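You operate a simulated robot arm through the tools that you are given. There is no shell and no other tool. Be economical: measure what you need, move in short steps, check, and stop when the job is done.

You run a simulated robot arm. Do the job below in one go: nothing can be reset, and whatever is moved stays where it is left.

Task
Blot the spilt ink, then rub the stain off the table.
Fine: don't smear it while wet; damp the felt block on the sponge dish; put blotter and felt block back. Set down upright: rocker blotter. What is to be rubbed or washed off counts as gone when no trace of it is left.

Only the result counts: the job must be done as asked and must still hold three seconds after the hand-in. Knocking over, shifting, dropping, spilling or breaking anything else fails it.

Robot
A 7-joint arm with a two-finger parallel gripper, fixed in place. Base frame: the origin is at the foot of the arm, x ahead of it, y to its left, z up. Lengths are in m, angles in rad, forces in N, time in s.
With the tool pointing down near the work surface it reaches from about 0.24 to 0.62 m from the base axis. Its first joint turns from -1.152 to 1.152 rad. Payload 2.6 kg.
Tool frame: the origin (TCP) lies between the finger pads and is the grasp point; the fingertips stand 0.03 m ahead of it; z points along the fingers, y is the line along which they close. The gripper opens to 0.094 m. The fingers are 0.028 m wide and 0.01 m thick; the gripper's body (0.05 by 0.096 m) begins 0.055 m behind the TCP.
Orientation is that of the tool frame in the base frame, as a unit quaternion [x, y, z, w]. With the fingers straight down and closing along the base's y, the tool's x points along the base's -x, its y along +y and its z along -z.

Tools
- The arm moves only by the tool nudge_tool. Its argument "commands" is a list of rows, each an object of numbers (a shift or turn left out is 0, a gripper value left out holds the last): "dx", "dy", "dz": the shift along the tool's x, y, z in m; "ax", "ay", "az": the turn, a rotation vector about the tool's x, y, z in rad; "grip": the opening, from 0 (shut) to 1 (fully open). In form: [{"dx": .., "dy": .., "dz": .., "ax": .., "ay": .., "az": .., "grip": ..}, ...]. A call has 1 to 8 rows; each row is the pose to reach, as a shift and turn from the pose commanded when the call began, along the tool's axes at that moment. Rows are played at 5 a second. More than 0.05 m and 0.15 rad between two rows, or a gripper value outside its range, and nothing of the call is played. A pose out of reach is approached as far as the arm can. The call stops where the force on the tool passes 40 N (or 10 N more than at its start, if that is more) or the arm is blocked; 0.2 s more then pass. Each finger travels about 0.072 m/s and halts on what it meets, pressing with about 44 N; the grip force reading is that of the motor and also rises with nothing between the fingers. The clock runs only during rows and for 0.2 s after the last one: add rows that repeat a pose to give the fingers time. The reply holds the time, the measured pose of the TCP, the force on the tool along the base axes, the opening and the grip force, in the units named above and with some noise, with the torque about the TCP (base axes, N m) and any sound that the robot's microphone picked up.
- Cameras (640 x 400 px; columns grow to the right, rows downward): "scene" is fixed at [0.0168, 0.4173, 0.5686]; the picture's right is [-0.91, -0.41, 0.00], its down [-0.21, 0.47, -0.86] and it looks along [0.35, -0.78, -0.51] (base axes); focal length 347 px, centre (320, 200). "wrist" rides on the gripper at [0.076, 0.014, -0.103] in the tool frame; the picture's right is [-0.18, 0.98, 0.00], its down [-0.75, -0.14, -0.64] and it looks along [-0.63, -0.12, 0.77] (tool axes); focal length 243 px, centre (320, 200). There is no depth. A picture from a camera that has moved, and an enlarged one, comes with that camera's place and axes in the base frame and with its lens.
- get_image(camera): a new picture of that camera. It takes no simulated time.
- inspect(camera, box): a new picture of the part [left, top, right, bottom] of that camera's present view, enlarged. It takes no simulated time.
- hand_in(): hands the job in; it is judged then, once.

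Work in short steps. Places have to be worked out from the pictures, the camera data and where the tool is seen: move nearer, look again, correct. Check each grasp and each placing, and mend what went wrong. You have 120 turns and 68 pictures in all, those below and enlarged ones among them. Open the gripper and draw the arm clear of the work before you hand the job in, unless the task says otherwise; then end with one line.

The tools are called after "Request:" as name(argument=value, ...) on one line, values as JSON. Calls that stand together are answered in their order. nudge_tool: Moves the arm, as the interface text tells. Its arguments: {"type":"object","properties":{"commands":{"type":"array","items":{"type":"object","properties":{"dx":{"type":"number"},"dy":{"type":"number"},"dz":{"type":"number"},"ax":{"type":"number"},"ay":{"type":"number"},"az":{"type":"number"},"grip":{"type":"number"}}}}},"required":["commands"]} The other tools are called the same way: get_image (camera) takes a picture; inspect (camera, box) takes an enlarged picture of a part of a camera's view; hand_in () hands the job in.

At the start:

```text
t: 0.0
eef_pos: [0.4389, -0.1128, 0.2705]
tcp_rot: [0.0, 1.0, 0.001, 0.001]
wrist_force: [-0.6, 0.5, 0.9]
moment: [0.01, 0.01, -0.02]
grip_width: 0.0937
finger_force: 0.0
```

scene: 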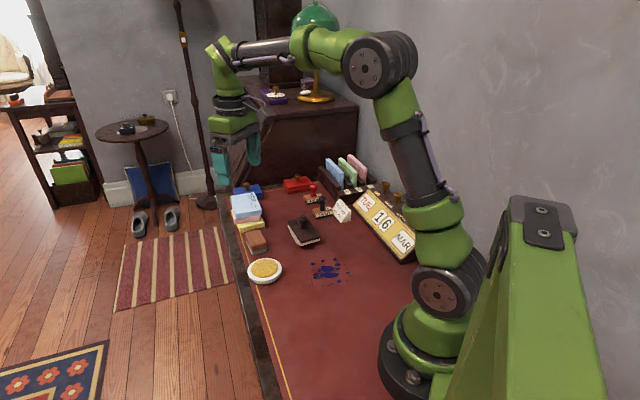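
wrist: 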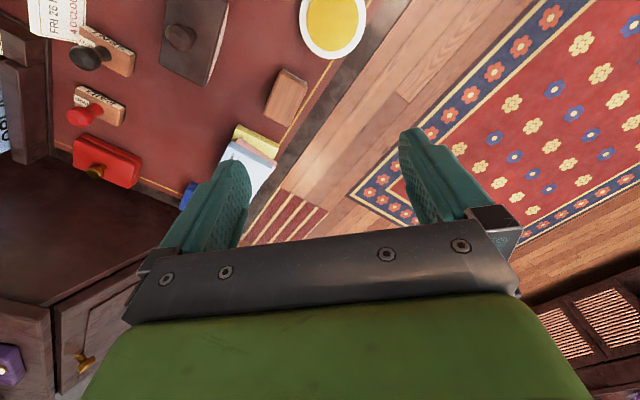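

I'll start by enlarging the work area in the scene view to identify the objects.

Request:
inspect(camera="scene", box=[220, 150, 420, 300])

Request:
inspect(camera="wrist", box=[40, 0, 400, 220])

```text
2.67 times, centred on (320, 225) of scene
camera zoom: at [0.0168, 0.4173, 0.5686], right [-0.91, -0.41, 0.0], down [-0.21, 0.47, -0.86], along [0.35, -0.78, -0.51], focal length 926 px, centre (320, 133)
```

zoom: 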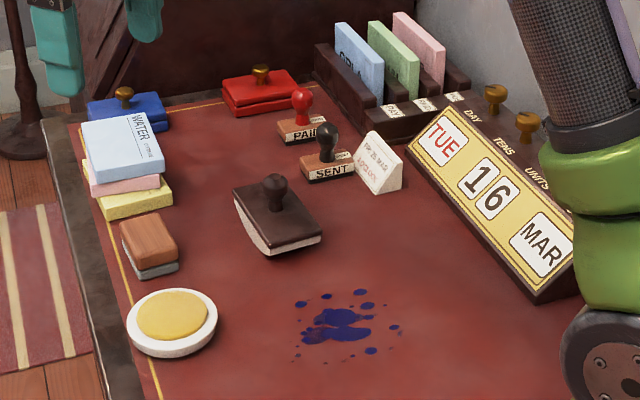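

```text
1.78 times, centred on (220, 110) of wrist
camera zoom: at [0.3626, -0.0986, 0.374], right [0.18, 0.98, 0.0], down [0.75, -0.14, 0.64], along [0.63, -0.12, -0.77], focal length 431 px, centre (498, 360)
```

zoom: 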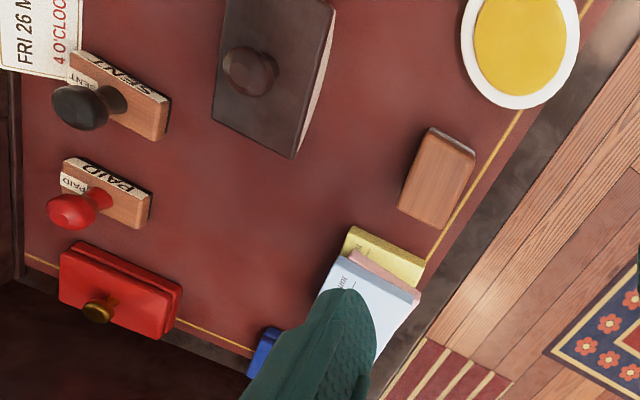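

Triangulating puts the table at z≈0, the knob of the rocker blotter at about (0.369,-0.258,0.054), the felt block at (0.459,-0.164), the dish at (0.39,-0.09) and the ink at (0.25,-0.156). I'll move above the blotter and turn so the fingers close along its long axis, then look again.

Request:
nudge_tool(commands=[{"dx": 0.01, "dy": -0.02, "dz": 0, "az": -0.12}, {"dx": 0.02, "dy": -0.045, "az": -0.24}, {"dx": 0.03, "dy": -0.07, "dz": 0.01, "az": -0.36}, {"dx": 0.04, "dy": -0.095, "dz": 0.02, "az": -0.48}, {"dx": 0.05, "dy": -0.12, "dz": 0.035, "az": -0.6}, {"dx": 0.06, "dy": -0.135, "dz": 0.05, "az": -0.72}, {"dx": 0.07, "dy": -0.145, "dz": 0.07, "az": -0.84}, {"dx": 0.07, "dy": -0.145, "dz": 0.07, "az": -0.84}])

Request:
get_image(camera="wrist")

Request:
inspect(camera="scene", box=[240, 170, 400, 290])

```text
t: 1.8
eef_pos: [0.3685, -0.2579, 0.2004]
tcp_rot: [-0.41, 0.912, 0.0, 0.0]
wrist_force: [-0.1, 0.4, 0.4]
moment: [0.01, -0.04, -0.02]
grip_width: 0.0939
finger_force: 0.0
```

```text
63 pictures are left
camera wrist: at [0.3073, -0.3053, 0.3031], right [-0.61, 0.79, 0.0], down [0.61, 0.47, 0.64], along [0.51, 0.39, -0.77], focal length 243 px, centre (320, 200)
```

wrist: 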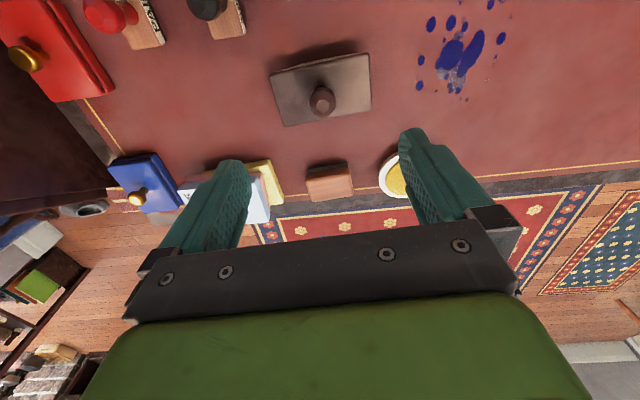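

```text
3.33 times, centred on (320, 230) of scene
camera zoom: at [0.0168, 0.4173, 0.5686], right [-0.91, -0.41, 0.0], down [-0.21, 0.47, -0.86], along [0.35, -0.78, -0.51], focal length 1157 px, centre (320, 100)
```

zoom: 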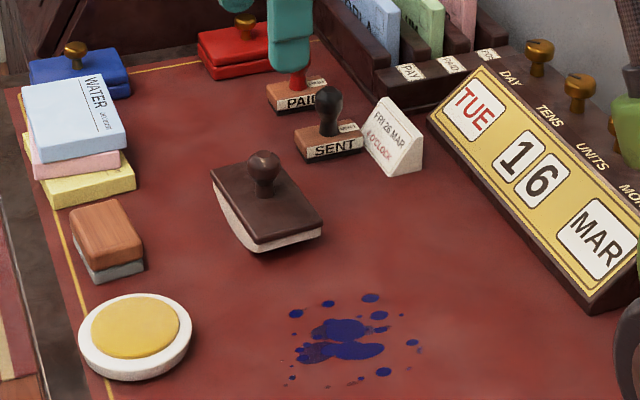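

The knob is confirmed at (0.3686,-0.2565), with the long axis at 138°, in line with the finger closing direction. I'll go down over the knob, keeping the fingertips just above the plate.

Request:
nudge_tool(commands=[{"dz": 0.03}, {"dz": 0.06}, {"dz": 0.09}, {"dz": 0.11}, {"dz": 0.12}, {"dz": 0.125}, {"dz": 0.125}])

Request:
get_image(camera="wrist")

Request:
inspect(camera="scene", box=[270, 180, 350, 260])

```text
t: 3.4
eef_pos: [0.3676, -0.2576, 0.0765]
tcp_rot: [-0.408, 0.913, 0.0, 0.0]
wrist_force: [-0.2, 0.6, 0.0]
moment: [-0.02, 0.03, 0.01]
grip_width: 0.0939
finger_force: 0.0
```

```text
61 pictures are left
camera wrist: at [0.3072, -0.3049, 0.1786], right [-0.61, 0.79, 0.0], down [0.61, 0.47, 0.64], along [0.51, 0.39, -0.77], focal length 243 px, centre (320, 200)
```

wrist: 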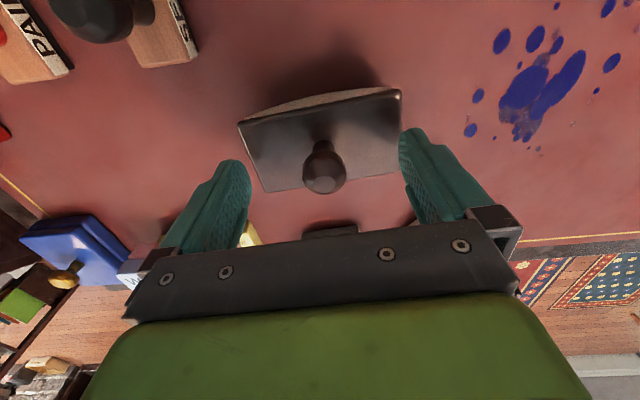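

```text
5.00 times, centred on (310, 220) of scene
camera zoom: at [0.0168, 0.4173, 0.5686], right [-0.91, -0.41, 0.0], down [-0.21, 0.47, -0.86], along [0.35, -0.78, -0.51], focal length 1735 px, centre (370, 100)
```

zoom: 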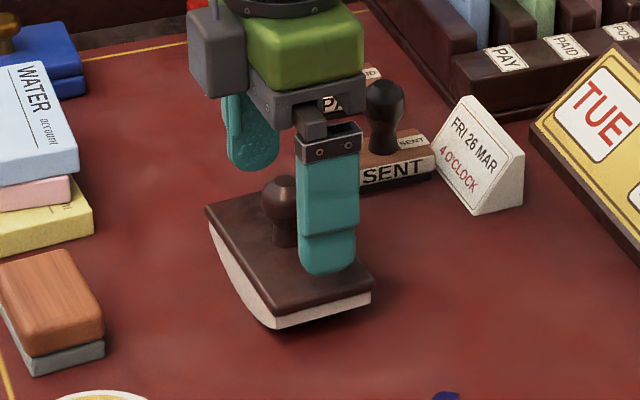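

The knob sits about 4 mm off along −tool x. I'll correct that, go 6 mm lower and close.

Request:
nudge_tool(commands=[{"dx": -0.004, "dz": 0.004, "grip": 1}, {"dx": -0.004, "dz": 0.006, "grip": 1}, {"dx": -0.004, "dz": 0.006, "grip": 0.6}, {"dx": -0.004, "dz": 0.006, "grip": 0.3}, {"dx": -0.004, "dz": 0.006, "grip": 0}, {"dx": -0.004, "dz": 0.006, "grip": 0}, {"dx": -0.004, "dz": 0.006, "grip": 0}])

Request:
get_image(camera="wrist")

```text
t: 5.0
eef_pos: [0.3718, -0.2537, 0.0698]
tcp_rot: [-0.408, 0.913, 0.0, 0.0]
wrist_force: [-0.3, -1.3, -0.1]
moment: [-0.02, -0.01, -0.02]
grip_width: 0.0247
finger_force: 43.5
```

```text
59 pictures are left
camera wrist: at [0.31, -0.3018, 0.1729], right [-0.61, 0.79, 0.0], down [0.61, 0.47, 0.64], along [0.51, 0.39, -0.77], focal length 243 px, centre (320, 200)
```

wrist: 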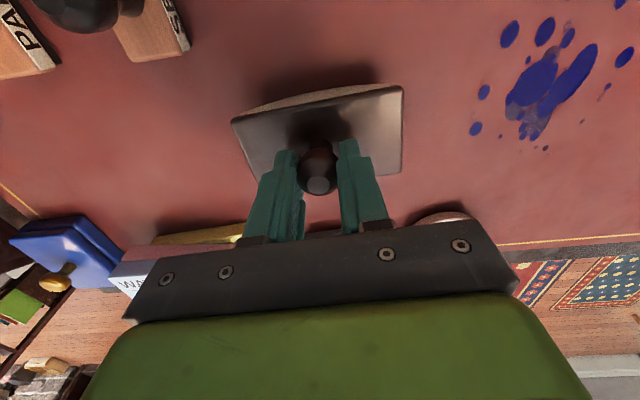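

The knob is gripped at 24.7 mm width, and I'm recording the home pose as TCP (0.3718,-0.2537,0.0698). The ink spans about ±0.043 along the blotter's long axis and −0.045 to +0.057 across it, centred at (0.253,-0.153). I'll lift and carry the blotter over the first strip.

Request:
nudge_tool(commands=[{"dz": -0.02}, {"dz": -0.05}, {"dx": 0.006, "dy": 0.04, "dz": -0.05}, {"dx": 0.013, "dy": 0.08, "dz": -0.05}, {"dx": 0.02, "dy": 0.12, "dz": -0.05}, {"dx": 0.0247, "dy": 0.1556, "dz": -0.05}, {"dx": 0.0247, "dy": 0.1556, "dz": -0.05}])

Request:
get_image(camera="scene")

Request:
get_image(camera="wrist")

```text
t: 6.6
eef_pos: [0.239, -0.1697, 0.1192]
tcp_rot: [-0.408, 0.913, 0.001, -0.001]
wrist_force: [0.2, 0.2, -2.7]
moment: [0.0, 0.0, -0.01]
grip_width: 0.025
finger_force: 43.8
```

```text
58 pictures are left
```

scene: 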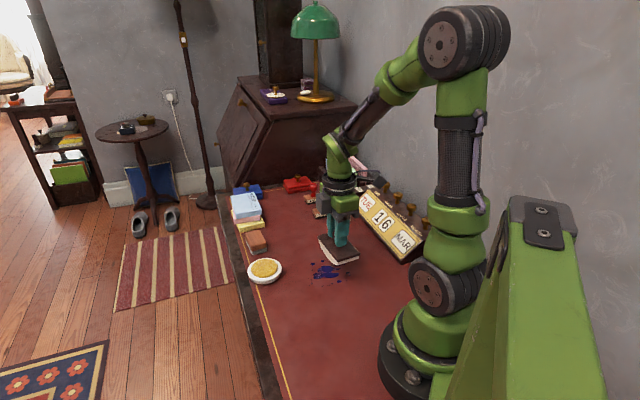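

```text
57 pictures are left
camera wrist: at [0.1774, -0.2161, 0.2226], right [-0.61, 0.79, 0.0], down [0.61, 0.47, 0.64], along [0.51, 0.39, -0.77], focal length 243 px, centre (320, 200)
```

wrist: 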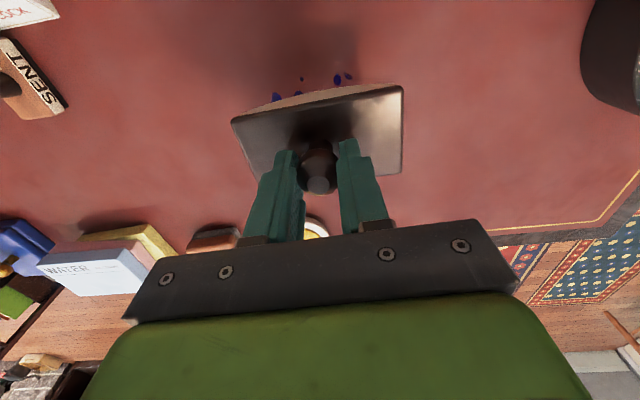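

The blotter hangs level and weighs about 0.27 kg. I'll lower it straight down for a gentle press.

Request:
nudge_tool(commands=[{"dz": 0.025}, {"dz": 0.042}, {"dz": 0.047}, {"dz": 0.05}, {"dz": 0.052}, {"dz": 0.052}])

```text
t: 8.0
eef_pos: [0.2398, -0.1694, 0.0695]
tcp_rot: [-0.407, 0.913, -0.002, 0.001]
wrist_force: [-4.7, -0.3, 36.2]
moment: [-0.22, 0.25, -0.06]
grip_width: 0.0247
finger_force: 43.8
```

Contact at 36 N. I'll lift straight up and look at what changed.

Request:
nudge_tool(commands=[{"dz": -0.03}, {"dz": -0.07}, {"dz": -0.1}, {"dz": -0.1}])

Request:
inspect(camera="scene", box=[280, 230, 380, 300])

```text
t: 9.0
eef_pos: [0.2387, -0.1673, 0.1686]
tcp_rot: [-0.407, 0.913, 0.0, 0.0]
wrist_force: [0.2, -0.1, -2.0]
moment: [0.03, 0.0, 0.0]
grip_width: 0.0248
finger_force: 44.3
```

```text
5.71 times, centred on (330, 265) of scene
camera zoom: at [0.0168, 0.4173, 0.5686], right [-0.91, -0.41, 0.0], down [-0.21, 0.47, -0.86], along [0.35, -0.78, -0.51], focal length 1983 px, centre (263, -171)
```

zoom: 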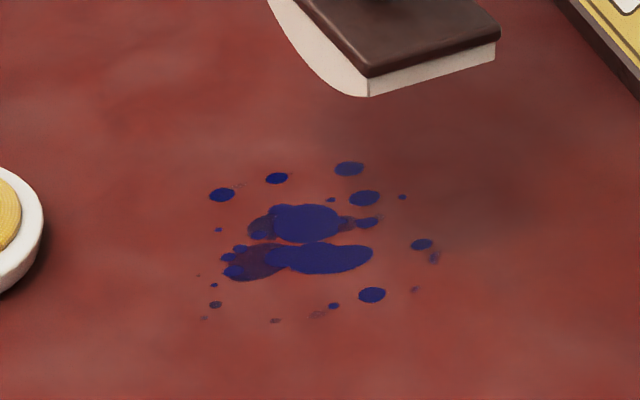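

The effect is hard to tell. I'll look at the underside shape of the blotter and at the ink more closely.

Request:
inspect(camera="scene", box=[310, 200, 374, 240])

Request:
inspect(camera="scene", box=[308, 254, 356, 284])

```text
10.00 times, centred on (342, 220) of scene
camera zoom: at [0.0168, 0.4173, 0.5686], right [-0.91, -0.41, 0.0], down [-0.21, 0.47, -0.86], along [0.35, -0.78, -0.51], focal length 3470 px, centre (100, 0)
```

zoom: 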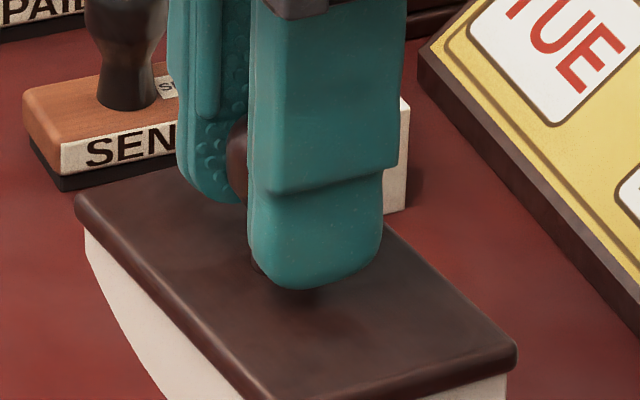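

```text
13.33 times, centred on (332, 269) of scene
camera zoom: at [0.0168, 0.4173, 0.5686], right [-0.91, -0.41, 0.0], down [-0.21, 0.47, -0.86], along [0.35, -0.78, -0.51], focal length 4627 px, centre (160, -720)
```

zoom: 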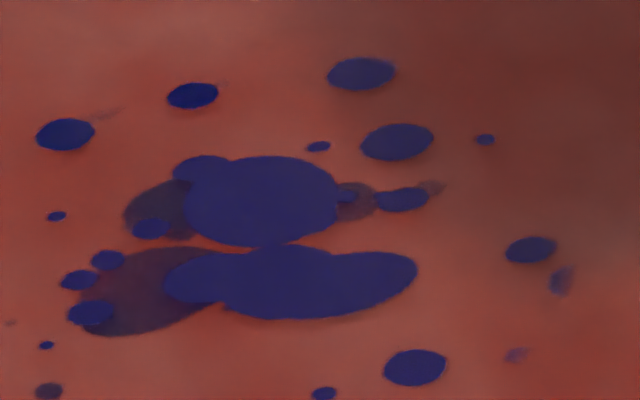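

Parts of the ink look already dry, but the press was brief and shows no clear stripe. I'll press at the ink centre and hold for about a second to see whether it absorbs.

Request:
nudge_tool(commands=[{"dx": -0.02, "dz": 0.03}, {"dx": -0.02, "dz": 0.07}, {"dx": -0.02, "dz": 0.092}, {"dx": -0.02, "dz": 0.0985}, {"dx": -0.02, "dz": 0.0995}, {"dx": -0.02, "dz": 0.0995}, {"dx": -0.02, "dz": 0.0995}, {"dx": -0.02, "dz": 0.0995}])

Request:
nudge_tool(commands=[{"dz": 0}, {"dz": 0}, {"dz": 0}, {"dz": -0.03}, {"dz": -0.07}, {"dz": -0.1}, {"dz": -0.1}])

Request:
inspect(camera="scene", box=[308, 254, 356, 284])

```text
t: 10.8
eef_pos: [0.2521, -0.155, 0.0704]
tcp_rot: [-0.408, 0.913, -0.001, 0.001]
wrist_force: [-2.5, 2.6, 32.3]
moment: [-0.02, 0.08, -0.01]
grip_width: 0.0244
finger_force: 44.4
```

```text
t: 12.4
eef_pos: [0.2511, -0.1556, 0.1692]
tcp_rot: [-0.408, 0.913, 0.001, 0.0]
wrist_force: [0.4, -0.3, -1.8]
moment: [0.0, -0.01, -0.02]
grip_width: 0.0249
finger_force: 44.2
```

```text
13.33 times, centred on (332, 269) of scene
camera zoom: at [0.0168, 0.4173, 0.5686], right [-0.91, -0.41, 0.0], down [-0.21, 0.47, -0.86], along [0.35, -0.78, -0.51], focal length 4627 px, centre (160, -720)
```

zoom: 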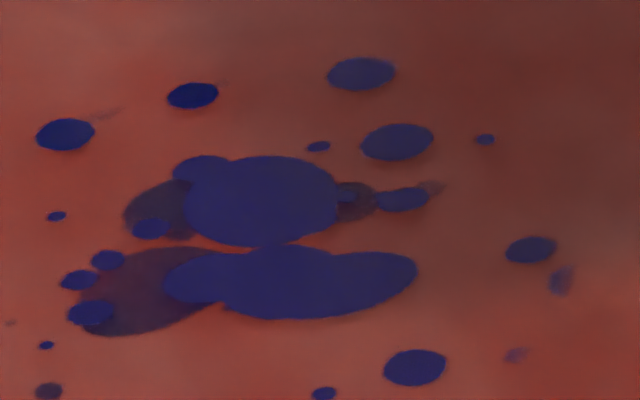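

A flat press changes nothing, so this rocker blotter needs rocking. Its sole has a radius of about 0.096 m, so I'll roll it without slip: lower it lightly first, then roll.

Request:
nudge_tool(commands=[{"dz": 0.04}, {"dz": 0.08}, {"dz": 0.095}, {"dz": 0.0985}, {"dz": 0.0985}])

Request:
nudge_tool(commands=[{"dy": 0.0052, "ax": 0.075}, {"dy": 0.0105, "dz": -0.0003, "ax": 0.15}, {"dy": 0.0158, "dz": -0.0007, "ax": 0.225}, {"dy": 0.0211, "dz": -0.0012, "ax": 0.3}])

Request:
get_image(camera="scene")

```text
t: 13.6
eef_pos: [0.2518, -0.1546, 0.0698]
tcp_rot: [-0.408, 0.913, 0.0, 0.0]
wrist_force: [0.2, 0.7, -2.8]
moment: [0.02, -0.02, 0.01]
grip_width: 0.0247
finger_force: 44.3
```

```text
t: 14.6
eef_pos: [0.2439, -0.1438, 0.073]
tcp_rot: [-0.404, 0.903, -0.136, 0.061]
wrist_force: [0.4, -0.2, -1.9]
moment: [0.02, 0.04, -0.01]
grip_width: 0.0248
finger_force: 43.7
out of reach, approached as far as the arm can: row 4
```

```text
52 pictures are left
```

scene: 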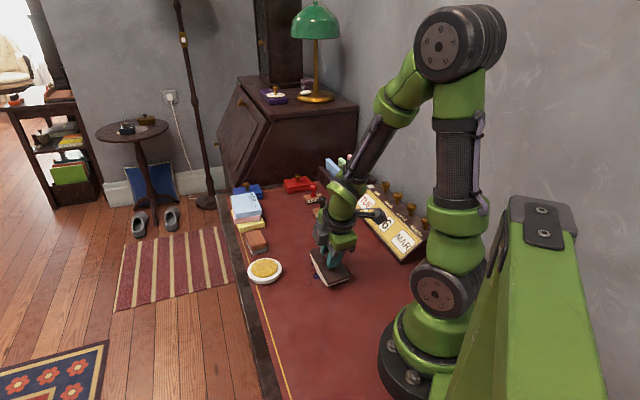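

There was no contact, and tilting toward the base runs out of reach. I'll lift and straighten up, then turn the blotter so it rocks tangentially instead.

Request:
nudge_tool(commands=[{"dy": -0.012, "dz": -0.038}, {"dy": -0.0266, "dz": -0.086, "ax": -0.075}, {"dy": -0.0296, "dz": -0.0955, "ax": -0.2}, {"dy": -0.0296, "dz": -0.0955, "ax": -0.3}, {"dy": -0.0296, "dz": -0.0955, "ax": -0.3}])

```text
refused: row 2 steps farther than a row can; nothing moved
```

Request:
nudge_tool(commands=[{"dy": -0.012, "dz": -0.038}, {"dy": -0.0236, "dz": -0.076, "ax": -0.075}, {"dy": -0.0296, "dz": -0.0955, "ax": -0.2}, {"dy": -0.0296, "dz": -0.0955, "ax": -0.3}, {"dy": -0.0296, "dz": -0.0955, "ax": -0.3}])

```text
t: 15.8
eef_pos: [0.2433, -0.1439, 0.174]
tcp_rot: [-0.408, 0.913, 0.0, 0.001]
wrist_force: [-0.4, -0.1, -1.9]
moment: [-0.03, -0.01, 0.02]
grip_width: 0.0246
finger_force: 43.5
```

It is level and held firmly. Next I'll turn it by 1.388 rad and move over the outer strip.

Request:
nudge_tool(commands=[{"dx": -0.003, "dy": -0.01, "az": 0.14}, {"dx": -0.006, "dy": -0.02, "az": 0.28}, {"dx": -0.009, "dy": -0.03, "az": 0.42}, {"dx": -0.0116, "dy": -0.0384, "az": 0.56}, {"dx": -0.0116, "dy": -0.0384, "az": 0.7}, {"dx": -0.0116, "dy": -0.0384, "az": 0.7}])

Request:
nudge_tool(commands=[{"az": 0.14}, {"az": 0.28}, {"az": 0.42}, {"az": 0.56}, {"az": 0.688}, {"az": 0.688}])

```text
t: 17.2
eef_pos: [0.2805, -0.162, 0.1736]
tcp_rot: [-0.068, 0.998, -0.001, 0.0]
wrist_force: [0.2, -1.2, -2.5]
moment: [-0.03, -0.03, 0.02]
grip_width: 0.0247
finger_force: 43.6
```

```text
t: 18.6
eef_pos: [0.2818, -0.1615, 0.1721]
tcp_rot: [0.272, 0.962, 0.0, 0.0]
wrist_force: [-0.1, -0.4, -2.0]
moment: [-0.02, -0.03, -0.04]
grip_width: 0.0248
finger_force: 44.4
```

I'll lower in small steps at the end to find light contact.

Request:
nudge_tool(commands=[{"dz": 0.045}, {"dz": 0.085}, {"dz": 0.099}, {"dz": 0.102}, {"dz": 0.1035}, {"dz": 0.1035}])

```text
t: 20.0
eef_pos: [0.281, -0.1616, 0.0693]
tcp_rot: [0.271, 0.963, 0.001, 0.0]
wrist_force: [-2.1, 0.3, 1.3]
moment: [-0.03, 0.02, -0.02]
grip_width: 0.0245
finger_force: 44.2
```

Light contact made. I'll press about 1 mm more and roll toward +u.

Request:
nudge_tool(commands=[{"dz": 0.0009}, {"dy": 0.0053, "dz": 0.0008, "ax": 0.075}, {"dy": 0.0105, "dz": 0.0006, "ax": 0.15}, {"dy": 0.0158, "dz": 0.0002, "ax": 0.225}, {"dy": 0.0211, "dz": -0.0003, "ax": 0.3}])

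```text
t: 21.2
eef_pos: [0.2909, -0.1438, 0.0713]
tcp_rot: [0.267, 0.952, -0.145, -0.04]
wrist_force: [0.5, -0.3, -0.8]
moment: [-0.03, -0.13, -0.03]
grip_width: 0.0247
finger_force: 44.1
```

Contact became lighter with tilt, so the radius is smaller than I assumed. I'll probe downward here to measure the contact height.

Request:
nudge_tool(commands=[{"dy": 0.0003, "dz": 0.00095}, {"dy": 0.0003, "dz": 0.00095}])

```text
t: 21.8
eef_pos: [0.2918, -0.144, 0.0696]
tcp_rot: [0.268, 0.952, -0.144, -0.041]
wrist_force: [-5.4, -0.9, 15.7]
moment: [-0.09, -0.08, -0.02]
grip_width: 0.0244
finger_force: 44.1
```

Contact height is the same at 0.3 rad, so the radius is about 0.07 m, centred at the TCP. Rolling is then simply a shift of 0.07·θ at constant height. I'll roll on to 0.6 rad.

Request:
nudge_tool(commands=[{"dy": 0.005, "dz": -0.00155, "ax": 0.075}, {"dy": 0.01, "dz": -0.0031, "ax": 0.15}, {"dy": 0.015, "dz": -0.0046, "ax": 0.225}, {"dy": 0.02, "dz": -0.0062, "ax": 0.3}])

Request:
inspect(camera="scene", box=[270, 210, 382, 294])

```text
t: 22.8
eef_pos: [0.3018, -0.1259, 0.0697]
tcp_rot: [0.26, 0.919, -0.286, -0.081]
wrist_force: [-9.2, -2.7, 28.1]
moment: [-0.37, -0.09, -0.11]
grip_width: 0.0251
finger_force: 43.6
```

```text
4.76 times, centred on (326, 252) of scene
camera zoom: at [0.0167, 0.4174, 0.5686], right [-0.91, -0.41, 0.0], down [-0.21, 0.47, -0.86], along [0.35, -0.78, -0.51], focal length 1653 px, centre (291, -48)
```

zoom: 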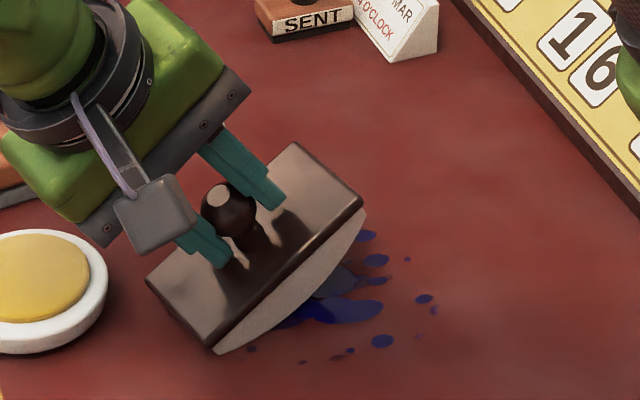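

That works well. I'll roll back through level to −0.3 rad.

Request:
nudge_tool(commands=[{"dy": -0.0068, "dz": 0.00404, "ax": -0.1125}, {"dy": -0.0133, "dz": 0.00848, "ax": -0.225}, {"dy": -0.0198, "dz": 0.01292, "ax": -0.3375}, {"dy": -0.0263, "dz": 0.01736, "ax": -0.45}, {"dy": -0.0328, "dz": 0.0218, "ax": -0.5625}, {"dy": -0.0393, "dz": 0.02624, "ax": -0.675}, {"dy": -0.0458, "dz": 0.03068, "ax": -0.7875}, {"dy": -0.0523, "dz": 0.03512, "ax": -0.9}])

Request:
inspect(camera="scene", box=[270, 210, 382, 294])

```text
t: 24.6
eef_pos: [0.2706, -0.1794, 0.0718]
tcp_rot: [0.268, 0.951, 0.146, 0.042]
wrist_force: [-4.7, 6.8, 33.3]
moment: [0.27, 0.25, -0.05]
grip_width: 0.0246
finger_force: 44.7
```

```text
4.76 times, centred on (326, 252) of scene
camera zoom: at [0.0166, 0.4174, 0.5685], right [-0.91, -0.41, 0.0], down [-0.21, 0.47, -0.86], along [0.35, -0.78, -0.51], focal length 1653 px, centre (291, -48)
```

zoom: 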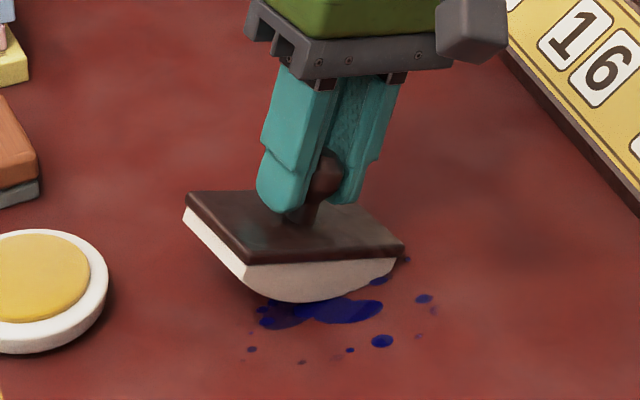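

Force is somewhat high at 33 N. I'll ease up about 1.2 mm and roll on to −0.6 rad, then lift.

Request:
nudge_tool(commands=[{"dy": 0.00035, "dz": -0.0011}, {"dy": -0.0047, "dz": -0.0027, "ax": -0.075}, {"dy": -0.0097, "dz": -0.0043, "ax": -0.15}, {"dy": -0.0147, "dz": -0.0058, "ax": -0.225}, {"dy": -0.0197, "dz": -0.0074, "ax": -0.3}])

```text
t: 25.7
eef_pos: [0.2599, -0.1944, 0.0731]
tcp_rot: [0.261, 0.924, 0.268, 0.077]
wrist_force: [-1.2, 1.4, 5.8]
moment: [-0.1, 0.11, -0.04]
grip_width: 0.0248
finger_force: 44.0
stopped in row 5: the force on the tool passed its limit at 45 N (the readings are from after the stop); the commanded pose is now the measured one
```

It hit the force limit near the end of the sole, at about −0.565 rad. I'll lift, level up and look.

Request:
nudge_tool(commands=[{"dy": 0.016, "dz": -0.0254}, {"dy": 0.037, "dz": -0.0592, "ax": 0.1}, {"dy": 0.0535, "dz": -0.0845, "ax": 0.24}, {"dy": 0.0535, "dz": -0.0845, "ax": 0.38}, {"dy": 0.0535, "dz": -0.0845, "ax": 0.5}, {"dy": 0.0535, "dz": -0.0845, "ax": 0.565}, {"dy": 0.0535, "dz": -0.0845, "ax": 0.565}])

Request:
inspect(camera="scene", box=[270, 210, 382, 294])

Request:
inspect(camera="scene", box=[308, 254, 356, 284])

```text
t: 27.3
eef_pos: [0.2612, -0.1935, 0.1721]
tcp_rot: [0.271, 0.963, -0.001, 0.001]
wrist_force: [-0.1, -0.5, -2.6]
moment: [-0.01, 0.01, -0.04]
grip_width: 0.0245
finger_force: 44.1
```

```text
4.76 times, centred on (326, 252) of scene
camera zoom: at [0.0168, 0.4173, 0.5686], right [-0.91, -0.41, 0.0], down [-0.21, 0.47, -0.86], along [0.35, -0.78, -0.51], focal length 1653 px, centre (291, -48)
```

zoom: 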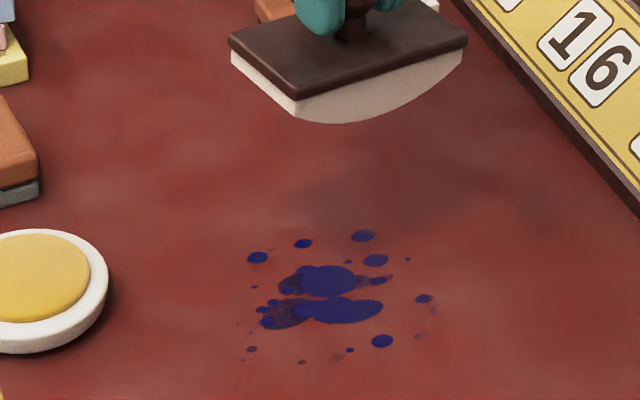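

```text
13.33 times, centred on (332, 269) of scene
camera zoom: at [0.0168, 0.4173, 0.5686], right [-0.91, -0.41, 0.0], down [-0.21, 0.47, -0.86], along [0.35, -0.78, -0.51], focal length 4627 px, centre (160, -720)
```

zoom: 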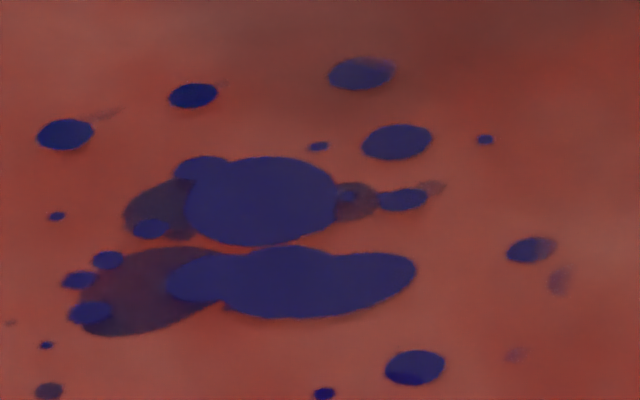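

No obvious change in the blue from this camera. I'll check with the wrist camera, which sees colour and gloss better.

Request:
get_image(camera="wrist")

```text
47 pictures are left
camera wrist: at [0.2047, -0.1418, 0.2751], right [0.67, 0.74, 0.0], down [0.57, -0.51, 0.64], along [0.48, -0.43, -0.77], focal length 243 px, centre (320, 200)
```

wrist: 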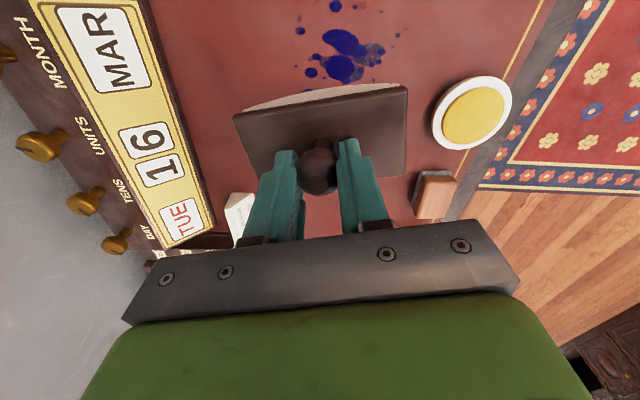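

The ink is still blue and the sole still white. I'll go over the inner strip, which holds the main blobs, with a firmer and longer dwell, and compare in the same zoom.

Request:
nudge_tool(commands=[{"dx": 0.024, "dy": 0.018}, {"dx": 0.0482, "dy": 0.0372}, {"dx": 0.0482, "dy": 0.0372, "dz": 0.04}, {"dx": 0.0482, "dy": 0.0372, "dz": 0.08}, {"dx": 0.0482, "dy": 0.0372, "dz": 0.098}, {"dx": 0.0482, "dy": 0.0372, "dz": 0.102}, {"dx": 0.0482, "dy": 0.0372, "dz": 0.1025}])

```text
t: 28.9
eef_pos: [0.2396, -0.1355, 0.0703]
tcp_rot: [0.27, 0.963, 0.0, 0.001]
wrist_force: [0.3, -0.1, -2.2]
moment: [0.01, 0.0, 0.01]
grip_width: 0.0245
finger_force: 43.7
```

Not touching yet. I'll press 1.8 mm lower and hold.

Request:
nudge_tool(commands=[{"dz": 0.0008}, {"dz": 0.0018}, {"dz": 0.0018}, {"dz": 0.0018}, {"dz": 0.0018}, {"dz": 0.0018}, {"dz": 0.0018}, {"dz": 0.0018}])

```text
t: 30.4
eef_pos: [0.239, -0.1376, 0.0678]
tcp_rot: [0.27, 0.963, 0.0, 0.001]
wrist_force: [-3.7, -0.4, 7.4]
moment: [-0.1, 0.03, -0.05]
grip_width: 0.0246
finger_force: 44.2
stopped in row 7: the force on the tool passed its limit at 40 N (the readings are from after the stop); the commanded pose is now the measured one
```

Contact is now about 9 N. I'll roll slowly toward +0.6 rad.

Request:
nudge_tool(commands=[{"dy": 0.0053, "ax": 0.075}, {"dy": 0.0105, "ax": 0.15}, {"dy": 0.0158, "ax": 0.225}, {"dy": 0.021, "ax": 0.3}, {"dy": 0.0263, "ax": 0.375}, {"dy": 0.0315, "ax": 0.45}, {"dy": 0.0368, "ax": 0.525}, {"dy": 0.042, "ax": 0.6}])

Request:
inspect(camera="scene", box=[270, 210, 382, 294])

```text
t: 32.2
eef_pos: [0.2614, -0.1029, 0.0697]
tcp_rot: [0.262, 0.92, -0.28, -0.078]
wrist_force: [-1.6, 0.2, 7.0]
moment: [0.07, -0.01, 0.0]
grip_width: 0.0246
finger_force: 43.8
stopped in row 8: the force on the tool passed its limit at 45 N (the readings are from after the stop); the commanded pose is now the measured one
```

```text
4.76 times, centred on (326, 252) of scene
camera zoom: at [0.0167, 0.4173, 0.5686], right [-0.91, -0.41, 0.0], down [-0.21, 0.47, -0.86], along [0.35, -0.78, -0.51], focal length 1653 px, centre (291, -48)
```

zoom: 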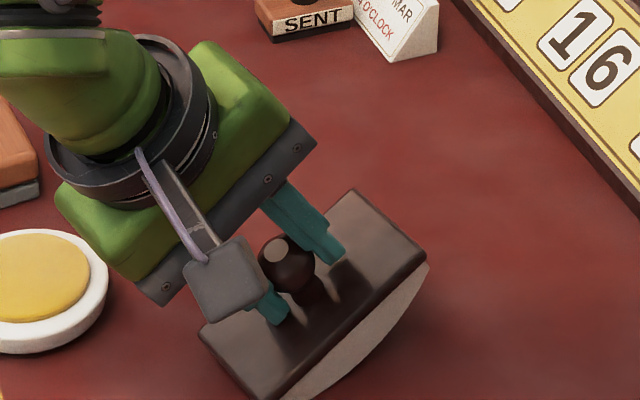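

I'll roll back through level to about −0.3 rad.

Request:
nudge_tool(commands=[{"dy": -0.0065, "dz": 0.00444, "ax": -0.1125}, {"dy": -0.013, "dz": 0.00888, "ax": -0.225}, {"dy": -0.0195, "dz": 0.01332, "ax": -0.3375}, {"dy": -0.026, "dz": 0.01776, "ax": -0.45}, {"dy": -0.0325, "dz": 0.0222, "ax": -0.5625}, {"dy": -0.039, "dz": 0.02664, "ax": -0.675}, {"dy": -0.0455, "dz": 0.03108, "ax": -0.7875}, {"dy": -0.052, "dz": 0.03552, "ax": -0.9}])

```text
t: 34.1
eef_pos: [0.2288, -0.1562, 0.0704]
tcp_rot: [0.271, 0.95, 0.15, 0.045]
wrist_force: [-3.0, 1.1, 6.6]
moment: [-0.09, 0.02, -0.04]
grip_width: 0.0246
finger_force: 44.2
stopped in row 8: the force on the tool passed its limit at 41 N (the readings are from after the stop); the commanded pose is now the measured one
```

I'll continue to −0.53 rad, rising slightly, then lift and level up.

Request:
nudge_tool(commands=[{"dy": -0.0048, "dz": -0.0018, "ax": -0.075}, {"dy": -0.0098, "dz": -0.0037, "ax": -0.15}, {"dy": -0.0145, "dz": -0.0055, "ax": -0.22}])

Request:
nudge_tool(commands=[{"dy": 0.015, "dz": -0.0259}, {"dy": 0.035, "dz": -0.0604, "ax": 0.1}, {"dy": 0.05, "dz": -0.0863, "ax": 0.24}, {"dy": 0.05, "dz": -0.0863, "ax": 0.38}, {"dy": 0.05, "dz": -0.0863, "ax": 0.5}, {"dy": 0.05, "dz": -0.0863, "ax": 0.53}, {"dy": 0.05, "dz": -0.0863, "ax": 0.53}])

Request:
inspect(camera="scene", box=[308, 254, 356, 284])

Request:
inspect(camera="scene", box=[270, 210, 382, 294])

```text
t: 34.9
eef_pos: [0.2218, -0.1692, 0.0715]
tcp_rot: [0.265, 0.927, 0.254, 0.076]
wrist_force: [-0.1, 5.6, 21.7]
moment: [-0.05, -0.06, -0.05]
grip_width: 0.0248
finger_force: 44.0
```

```text
t: 36.5
eef_pos: [0.2196, -0.17, 0.169]
tcp_rot: [0.274, 0.962, 0.001, 0.002]
wrist_force: [0.1, 0.1, -2.7]
moment: [-0.01, 0.0, -0.01]
grip_width: 0.0246
finger_force: 44.2
```

```text
13.33 times, centred on (332, 269) of scene
camera zoom: at [0.0168, 0.4173, 0.5686], right [-0.91, -0.41, 0.0], down [-0.21, 0.47, -0.86], along [0.35, -0.78, -0.51], focal length 4627 px, centre (160, -720)
```

zoom: 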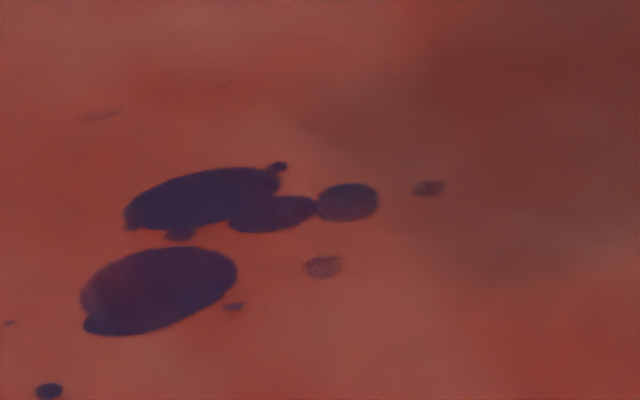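

```text
4.76 times, centred on (326, 252) of scene
camera zoom: at [0.0168, 0.4173, 0.5686], right [-0.91, -0.41, 0.0], down [-0.21, 0.47, -0.86], along [0.35, -0.78, -0.51], focal length 1653 px, centre (291, -48)
```

zoom: 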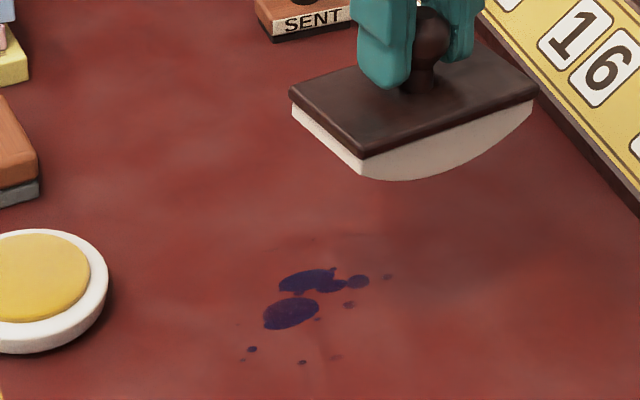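

All the bright wet ink is gone and only a dull stain remains. I'll carry the blotter home, turning it back as it goes.

Request:
nudge_tool(commands=[{"dx": -0.03, "dy": 0.002, "az": -0.14}, {"dx": -0.06, "dy": 0.003, "az": -0.28}, {"dx": -0.09, "dy": 0.004, "az": -0.42}, {"dx": -0.12, "dy": 0.006, "az": -0.56}, {"dx": -0.15, "dy": 0.0075, "az": -0.7}, {"dx": -0.1736, "dy": 0.0085, "az": -0.84}, {"dx": -0.1736, "dy": 0.0085, "az": -0.98}, {"dx": -0.1736, "dy": 0.0085, "az": -1.12}])

Request:
nudge_tool(commands=[{"az": -0.14}, {"az": -0.27}, {"az": -0.27}])

```text
t: 38.3
eef_pos: [0.3715, -0.2549, 0.1702]
tcp_rot: [-0.28, 0.96, 0.0, 0.003]
wrist_force: [0.3, -0.1, -2.6]
moment: [0.0, -0.01, 0.03]
grip_width: 0.0248
finger_force: 43.5
```

```text
t: 39.1
eef_pos: [0.3722, -0.2537, 0.1716]
tcp_rot: [-0.405, 0.914, -0.001, 0.003]
wrist_force: [-0.5, 0.7, -2.4]
moment: [0.0, -0.01, -0.02]
grip_width: 0.0246
finger_force: 44.3
```

Back over the home position. I'll lower until light contact.

Request:
nudge_tool(commands=[{"dz": 0.045}, {"dz": 0.085}, {"dz": 0.096}, {"dz": 0.099}, {"dz": 0.1005}, {"dz": 0.1015}, {"dz": 0.1015}])

```text
t: 40.7
eef_pos: [0.3723, -0.2543, 0.0684]
tcp_rot: [-0.405, 0.914, -0.001, 0.004]
wrist_force: [0.6, -0.5, -2.0]
moment: [0.0, -0.06, -0.02]
grip_width: 0.0248
finger_force: 44.2
```

Request:
nudge_tool(commands=[{"dz": 0.0005}, {"dz": 0.001}, {"dz": 0.001}])

```text
t: 41.5
eef_pos: [0.3724, -0.2548, 0.069]
tcp_rot: [-0.405, 0.914, 0.0, 0.003]
wrist_force: [0.2, -0.5, -3.5]
moment: [0.01, -0.01, -0.02]
grip_width: 0.0247
finger_force: 44.3
```

Request:
nudge_tool(commands=[{"dz": 0.0005}, {"dz": 0.001}, {"dz": 0.001}])

Request:
inspect(camera="scene", box=[270, 180, 350, 260])

```text
t: 42.3
eef_pos: [0.3731, -0.254, 0.0689]
tcp_rot: [-0.404, 0.915, -0.002, 0.003]
wrist_force: [-3.2, 1.2, 9.1]
moment: [0.26, -0.04, 0.08]
grip_width: 0.0247
finger_force: 44.2
```

```text
5.00 times, centred on (310, 220) of scene
camera zoom: at [0.0167, 0.4173, 0.5686], right [-0.91, -0.41, 0.0], down [-0.21, 0.47, -0.86], along [0.35, -0.78, -0.51], focal length 1735 px, centre (370, 100)
```

zoom: 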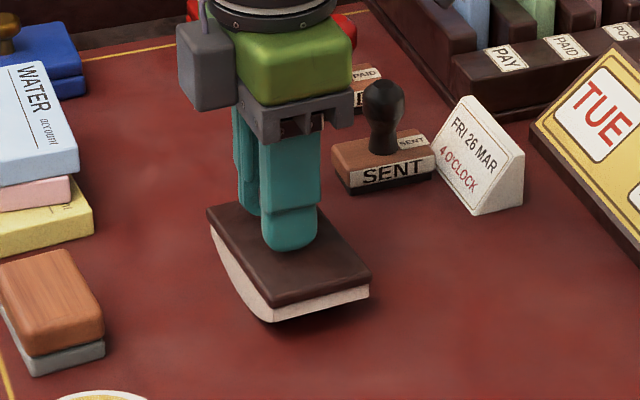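

It is seated in the same place as before. I'll ease up slightly and open, then rise.

Request:
nudge_tool(commands=[{"dz": -0.0005}, {"dz": -0.0005, "grip": 0.35}, {"dz": -0.0005, "grip": 0.6}, {"dz": -0.0005, "grip": 0.9}, {"dz": -0.0005, "grip": 1}, {"dz": -0.03, "grip": 1}, {"dz": -0.07, "grip": 1}, {"dz": -0.1, "grip": 1}])

Request:
inspect(camera="scene", box=[240, 170, 400, 290])

Request:
get_image(camera="wrist")

```text
t: 44.1
eef_pos: [0.3739, -0.2551, 0.1677]
tcp_rot: [-0.406, 0.914, 0.0, 0.003]
wrist_force: [-0.1, -0.5, -0.7]
moment: [-0.01, 0.03, 0.01]
grip_width: 0.0939
finger_force: 0.0
```

```text
3.33 times, centred on (320, 230) of scene
camera zoom: at [0.0168, 0.4173, 0.5686], right [-0.91, -0.41, 0.0], down [-0.21, 0.47, -0.86], along [0.35, -0.78, -0.51], focal length 1157 px, centre (320, 100)
```

zoom: 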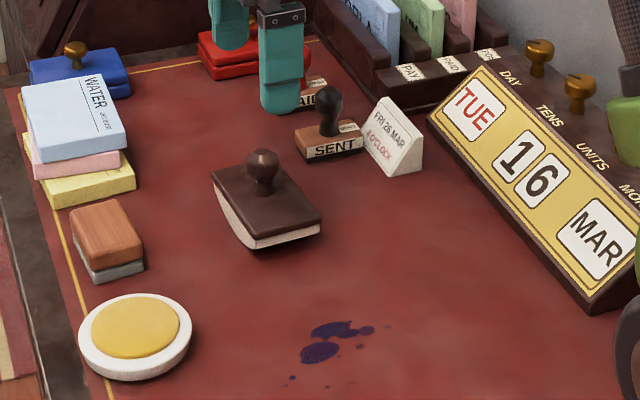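

```text
41 pictures are left
camera wrist: at [0.3115, -0.3013, 0.2696], right [-0.6, 0.8, 0.0], down [0.61, 0.46, 0.65], along [0.52, 0.39, -0.76], focal length 243 px, centre (320, 200)
```

wrist: 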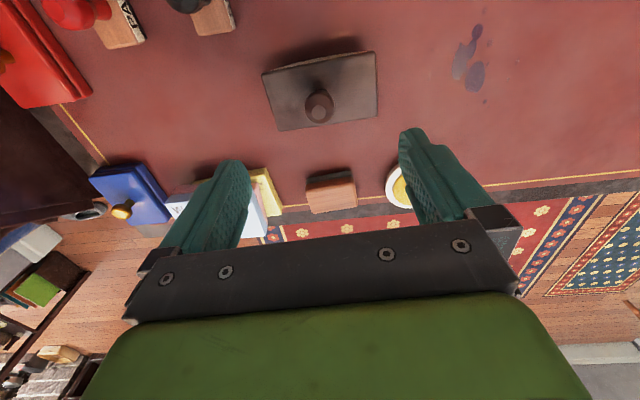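

The blotter is home and upright, and the stain is dry. Next is the felt block, centred at about (0.460,-0.166), roughly 66×37×28 mm, with its long axis at about 141°. I'll move over it and turn so the fingers close across it.

Request:
nudge_tool(commands=[{"dx": -0.02, "az": 0.14}, {"dx": -0.045, "az": 0.28}, {"dx": -0.07, "az": 0.42}, {"dx": -0.095, "dy": -0.002, "az": 0.56}, {"dx": -0.115, "dy": -0.004, "az": 0.7}, {"dx": -0.1237, "dy": -0.0042, "az": 0.84}, {"dx": -0.1237, "dy": -0.0042, "az": 0.98}, {"dx": -0.1237, "dy": -0.0042, "az": 1.12}])

Request:
nudge_tool(commands=[{"az": 0.14}, {"az": 0.28}, {"az": 0.388}, {"az": 0.388}])

Request:
get_image(camera="wrist")

```text
t: 45.9
eef_pos: [0.4589, -0.1664, 0.169]
tcp_rot: [0.144, 0.99, 0.001, 0.003]
wrist_force: [0.3, 0.5, -0.8]
moment: [0.02, -0.03, 0.02]
grip_width: 0.0943
finger_force: 0.0
```

```text
t: 46.9
eef_pos: [0.4582, -0.1657, 0.1673]
tcp_rot: [0.332, 0.943, 0.001, 0.002]
wrist_force: [-0.3, 0.2, 0.0]
moment: [0.03, 0.01, -0.02]
grip_width: 0.094
finger_force: 0.0
```

```text
40 pictures are left
camera wrist: at [0.4082, -0.1072, 0.2708], right [0.76, 0.65, 0.01], down [0.5, -0.58, 0.64], along [0.42, -0.49, -0.77], focal length 243 px, centre (320, 200)
```

wrist: 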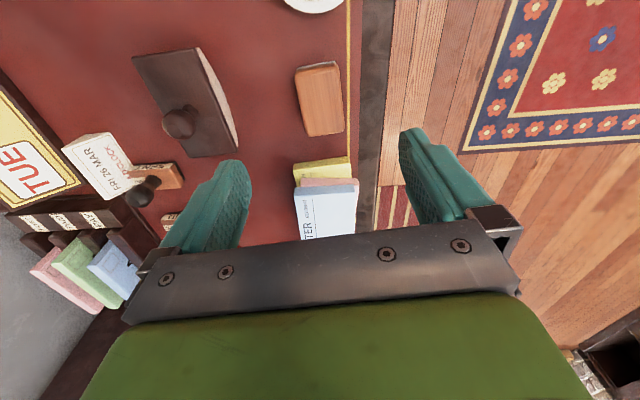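

The block is confirmed at (0.458,-0.166), right under the TCP. I'll trim the yaw by 0.04 and descend with the fingertips stopping about 11 mm above the table.

Request:
nudge_tool(commands=[{"dz": 0.03, "az": 0.04}, {"dz": 0.06, "az": 0.04}, {"dz": 0.09, "az": 0.04}, {"dz": 0.11, "az": 0.04}, {"dz": 0.12, "az": 0.04}, {"dz": 0.1265, "az": 0.04}, {"dz": 0.1265, "az": 0.04}])

Request:
inspect(camera="scene", box=[210, 200, 306, 272])

```text
t: 48.5
eef_pos: [0.46, -0.165, 0.0408]
tcp_rot: [0.35, 0.937, 0.002, 0.003]
wrist_force: [-0.7, 0.1, -0.6]
moment: [-0.03, -0.01, -0.01]
grip_width: 0.0941
finger_force: 0.0
```

```text
5.56 times, centred on (258, 236) of scene
camera zoom: at [0.0168, 0.4173, 0.5686], right [-0.91, -0.41, 0.0], down [-0.21, 0.47, -0.86], along [0.35, -0.78, -0.51], focal length 1928 px, centre (664, 0)
```

zoom: 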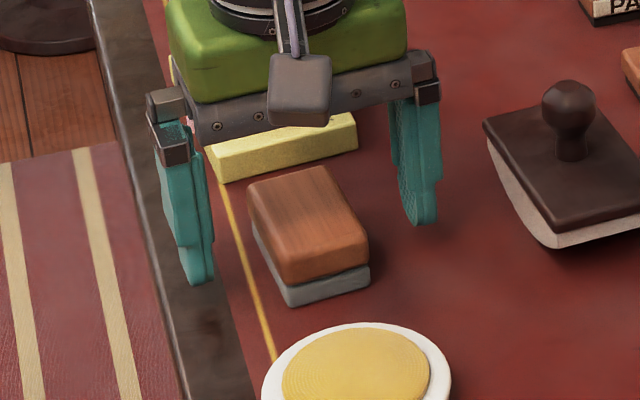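

The block is well centred between the fingers. Closing now.

Request:
nudge_tool(commands=[{"grip": 0.7}, {"grip": 0.45}, {"grip": 0.25}, {"grip": 0.1}, {"grip": 0}, {"grip": 0}])

```text
t: 49.9
eef_pos: [0.4584, -0.1647, 0.0418]
tcp_rot: [0.349, 0.937, 0.001, 0.002]
wrist_force: [0.3, -0.6, -0.1]
moment: [-0.01, 0.05, 0.0]
grip_width: 0.0407
finger_force: 44.3
```

Gripped at 40.7 mm. I'll lift and carry it over the sponge dish at about (0.388,-0.087).

Request:
nudge_tool(commands=[{"dz": -0.02}, {"dz": -0.05}, {"dx": 0.035, "dy": 0.004, "dz": -0.06}, {"dx": 0.07, "dy": 0.0085, "dz": -0.06}, {"dx": 0.1044, "dy": 0.0128, "dz": -0.06}, {"dx": 0.1044, "dy": 0.0128, "dz": -0.06}])

Request:
inspect(camera="scene", box=[210, 212, 306, 284])

Request:
get_image(camera="wrist")

```text
t: 51.3
eef_pos: [0.3866, -0.0874, 0.1016]
tcp_rot: [0.349, 0.937, 0.002, 0.002]
wrist_force: [0.5, 0.2, -1.8]
moment: [0.0, 0.0, 0.02]
grip_width: 0.041
finger_force: 44.0
```

```text
5.56 times, centred on (258, 248) of scene
camera zoom: at [0.0167, 0.4173, 0.5686], right [-0.91, -0.41, 0.0], down [-0.21, 0.47, -0.86], along [0.35, -0.78, -0.51], focal length 1928 px, centre (664, -67)
```

zoom: 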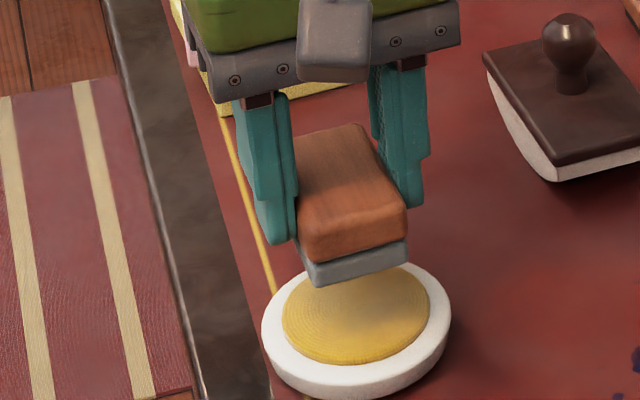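

```text
37 pictures are left
camera wrist: at [0.3396, -0.0268, 0.204], right [0.78, 0.62, 0.01], down [0.47, -0.6, 0.64], along [0.4, -0.5, -0.77], focal length 243 px, centre (320, 200)
```

wrist: 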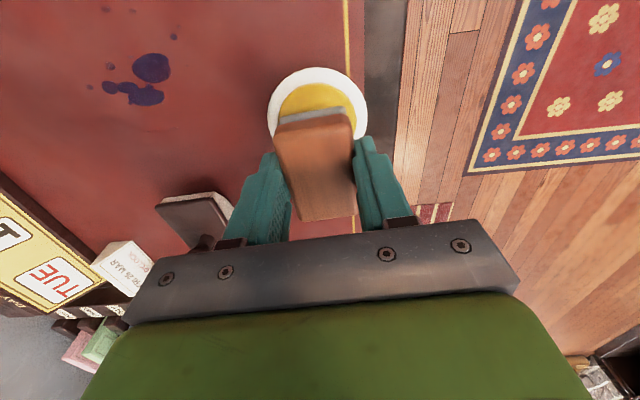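

Centred over the sponge. I'll lower gently in steps and watch the force.

Request:
nudge_tool(commands=[{"dz": 0.02}, {"dz": 0.033}, {"dz": 0.037}, {"dz": 0.039}, {"dz": 0.039}])

```text
t: 52.3
eef_pos: [0.3883, -0.088, 0.0655]
tcp_rot: [0.352, 0.936, 0.003, 0.004]
wrist_force: [-2.1, 0.7, 4.1]
moment: [-0.05, 0.12, -0.02]
grip_width: 0.041
finger_force: 43.4
stopped in row 4: the force on the tool passed its limit at 41 N (the readings are from after the stop); the commanded pose is now the measured one
```

Contact with the sponge at felt height of about 24 mm. I'll press slightly and hold so the felt takes up water.

Request:
nudge_tool(commands=[{"dz": 0.0004}, {"dz": 0.0004}, {"dz": 0.0004}, {"dz": 0.0004}, {"dz": 0.0004}, {"dz": 0.0004}, {"dz": 0.0004}, {"dz": 0.0004}])

Request:
nudge_tool(commands=[{"dz": -0.01}, {"dz": -0.03}, {"dz": -0.05}, {"dz": -0.05}])

Request:
inspect(camera="scene", box=[210, 212, 306, 284])

```text
t: 54.1
eef_pos: [0.3885, -0.0876, 0.0656]
tcp_rot: [0.351, 0.936, 0.005, 0.005]
wrist_force: [0.0, -0.4, 21.5]
moment: [-0.08, 0.18, -0.04]
grip_width: 0.0414
finger_force: 43.9
```

```text
t: 55.1
eef_pos: [0.3873, -0.0878, 0.1151]
tcp_rot: [0.351, 0.936, 0.002, 0.004]
wrist_force: [0.1, 0.2, -1.8]
moment: [-0.02, 0.02, 0.01]
grip_width: 0.0406
finger_force: 44.0
```

```text
5.56 times, centred on (258, 248) of scene
camera zoom: at [0.0168, 0.4173, 0.5686], right [-0.91, -0.41, 0.0], down [-0.21, 0.47, -0.86], along [0.35, -0.78, -0.51], focal length 1928 px, centre (664, -67)
```

zoom: 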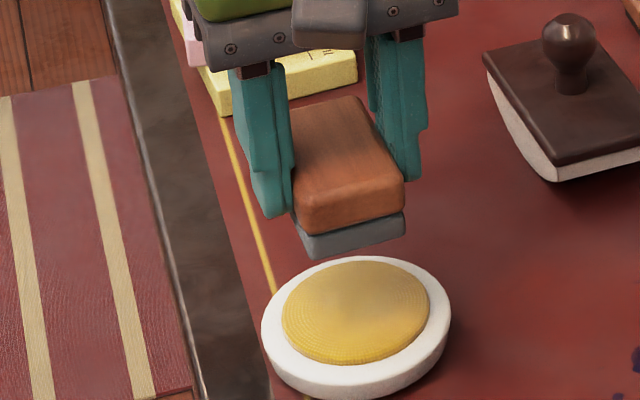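

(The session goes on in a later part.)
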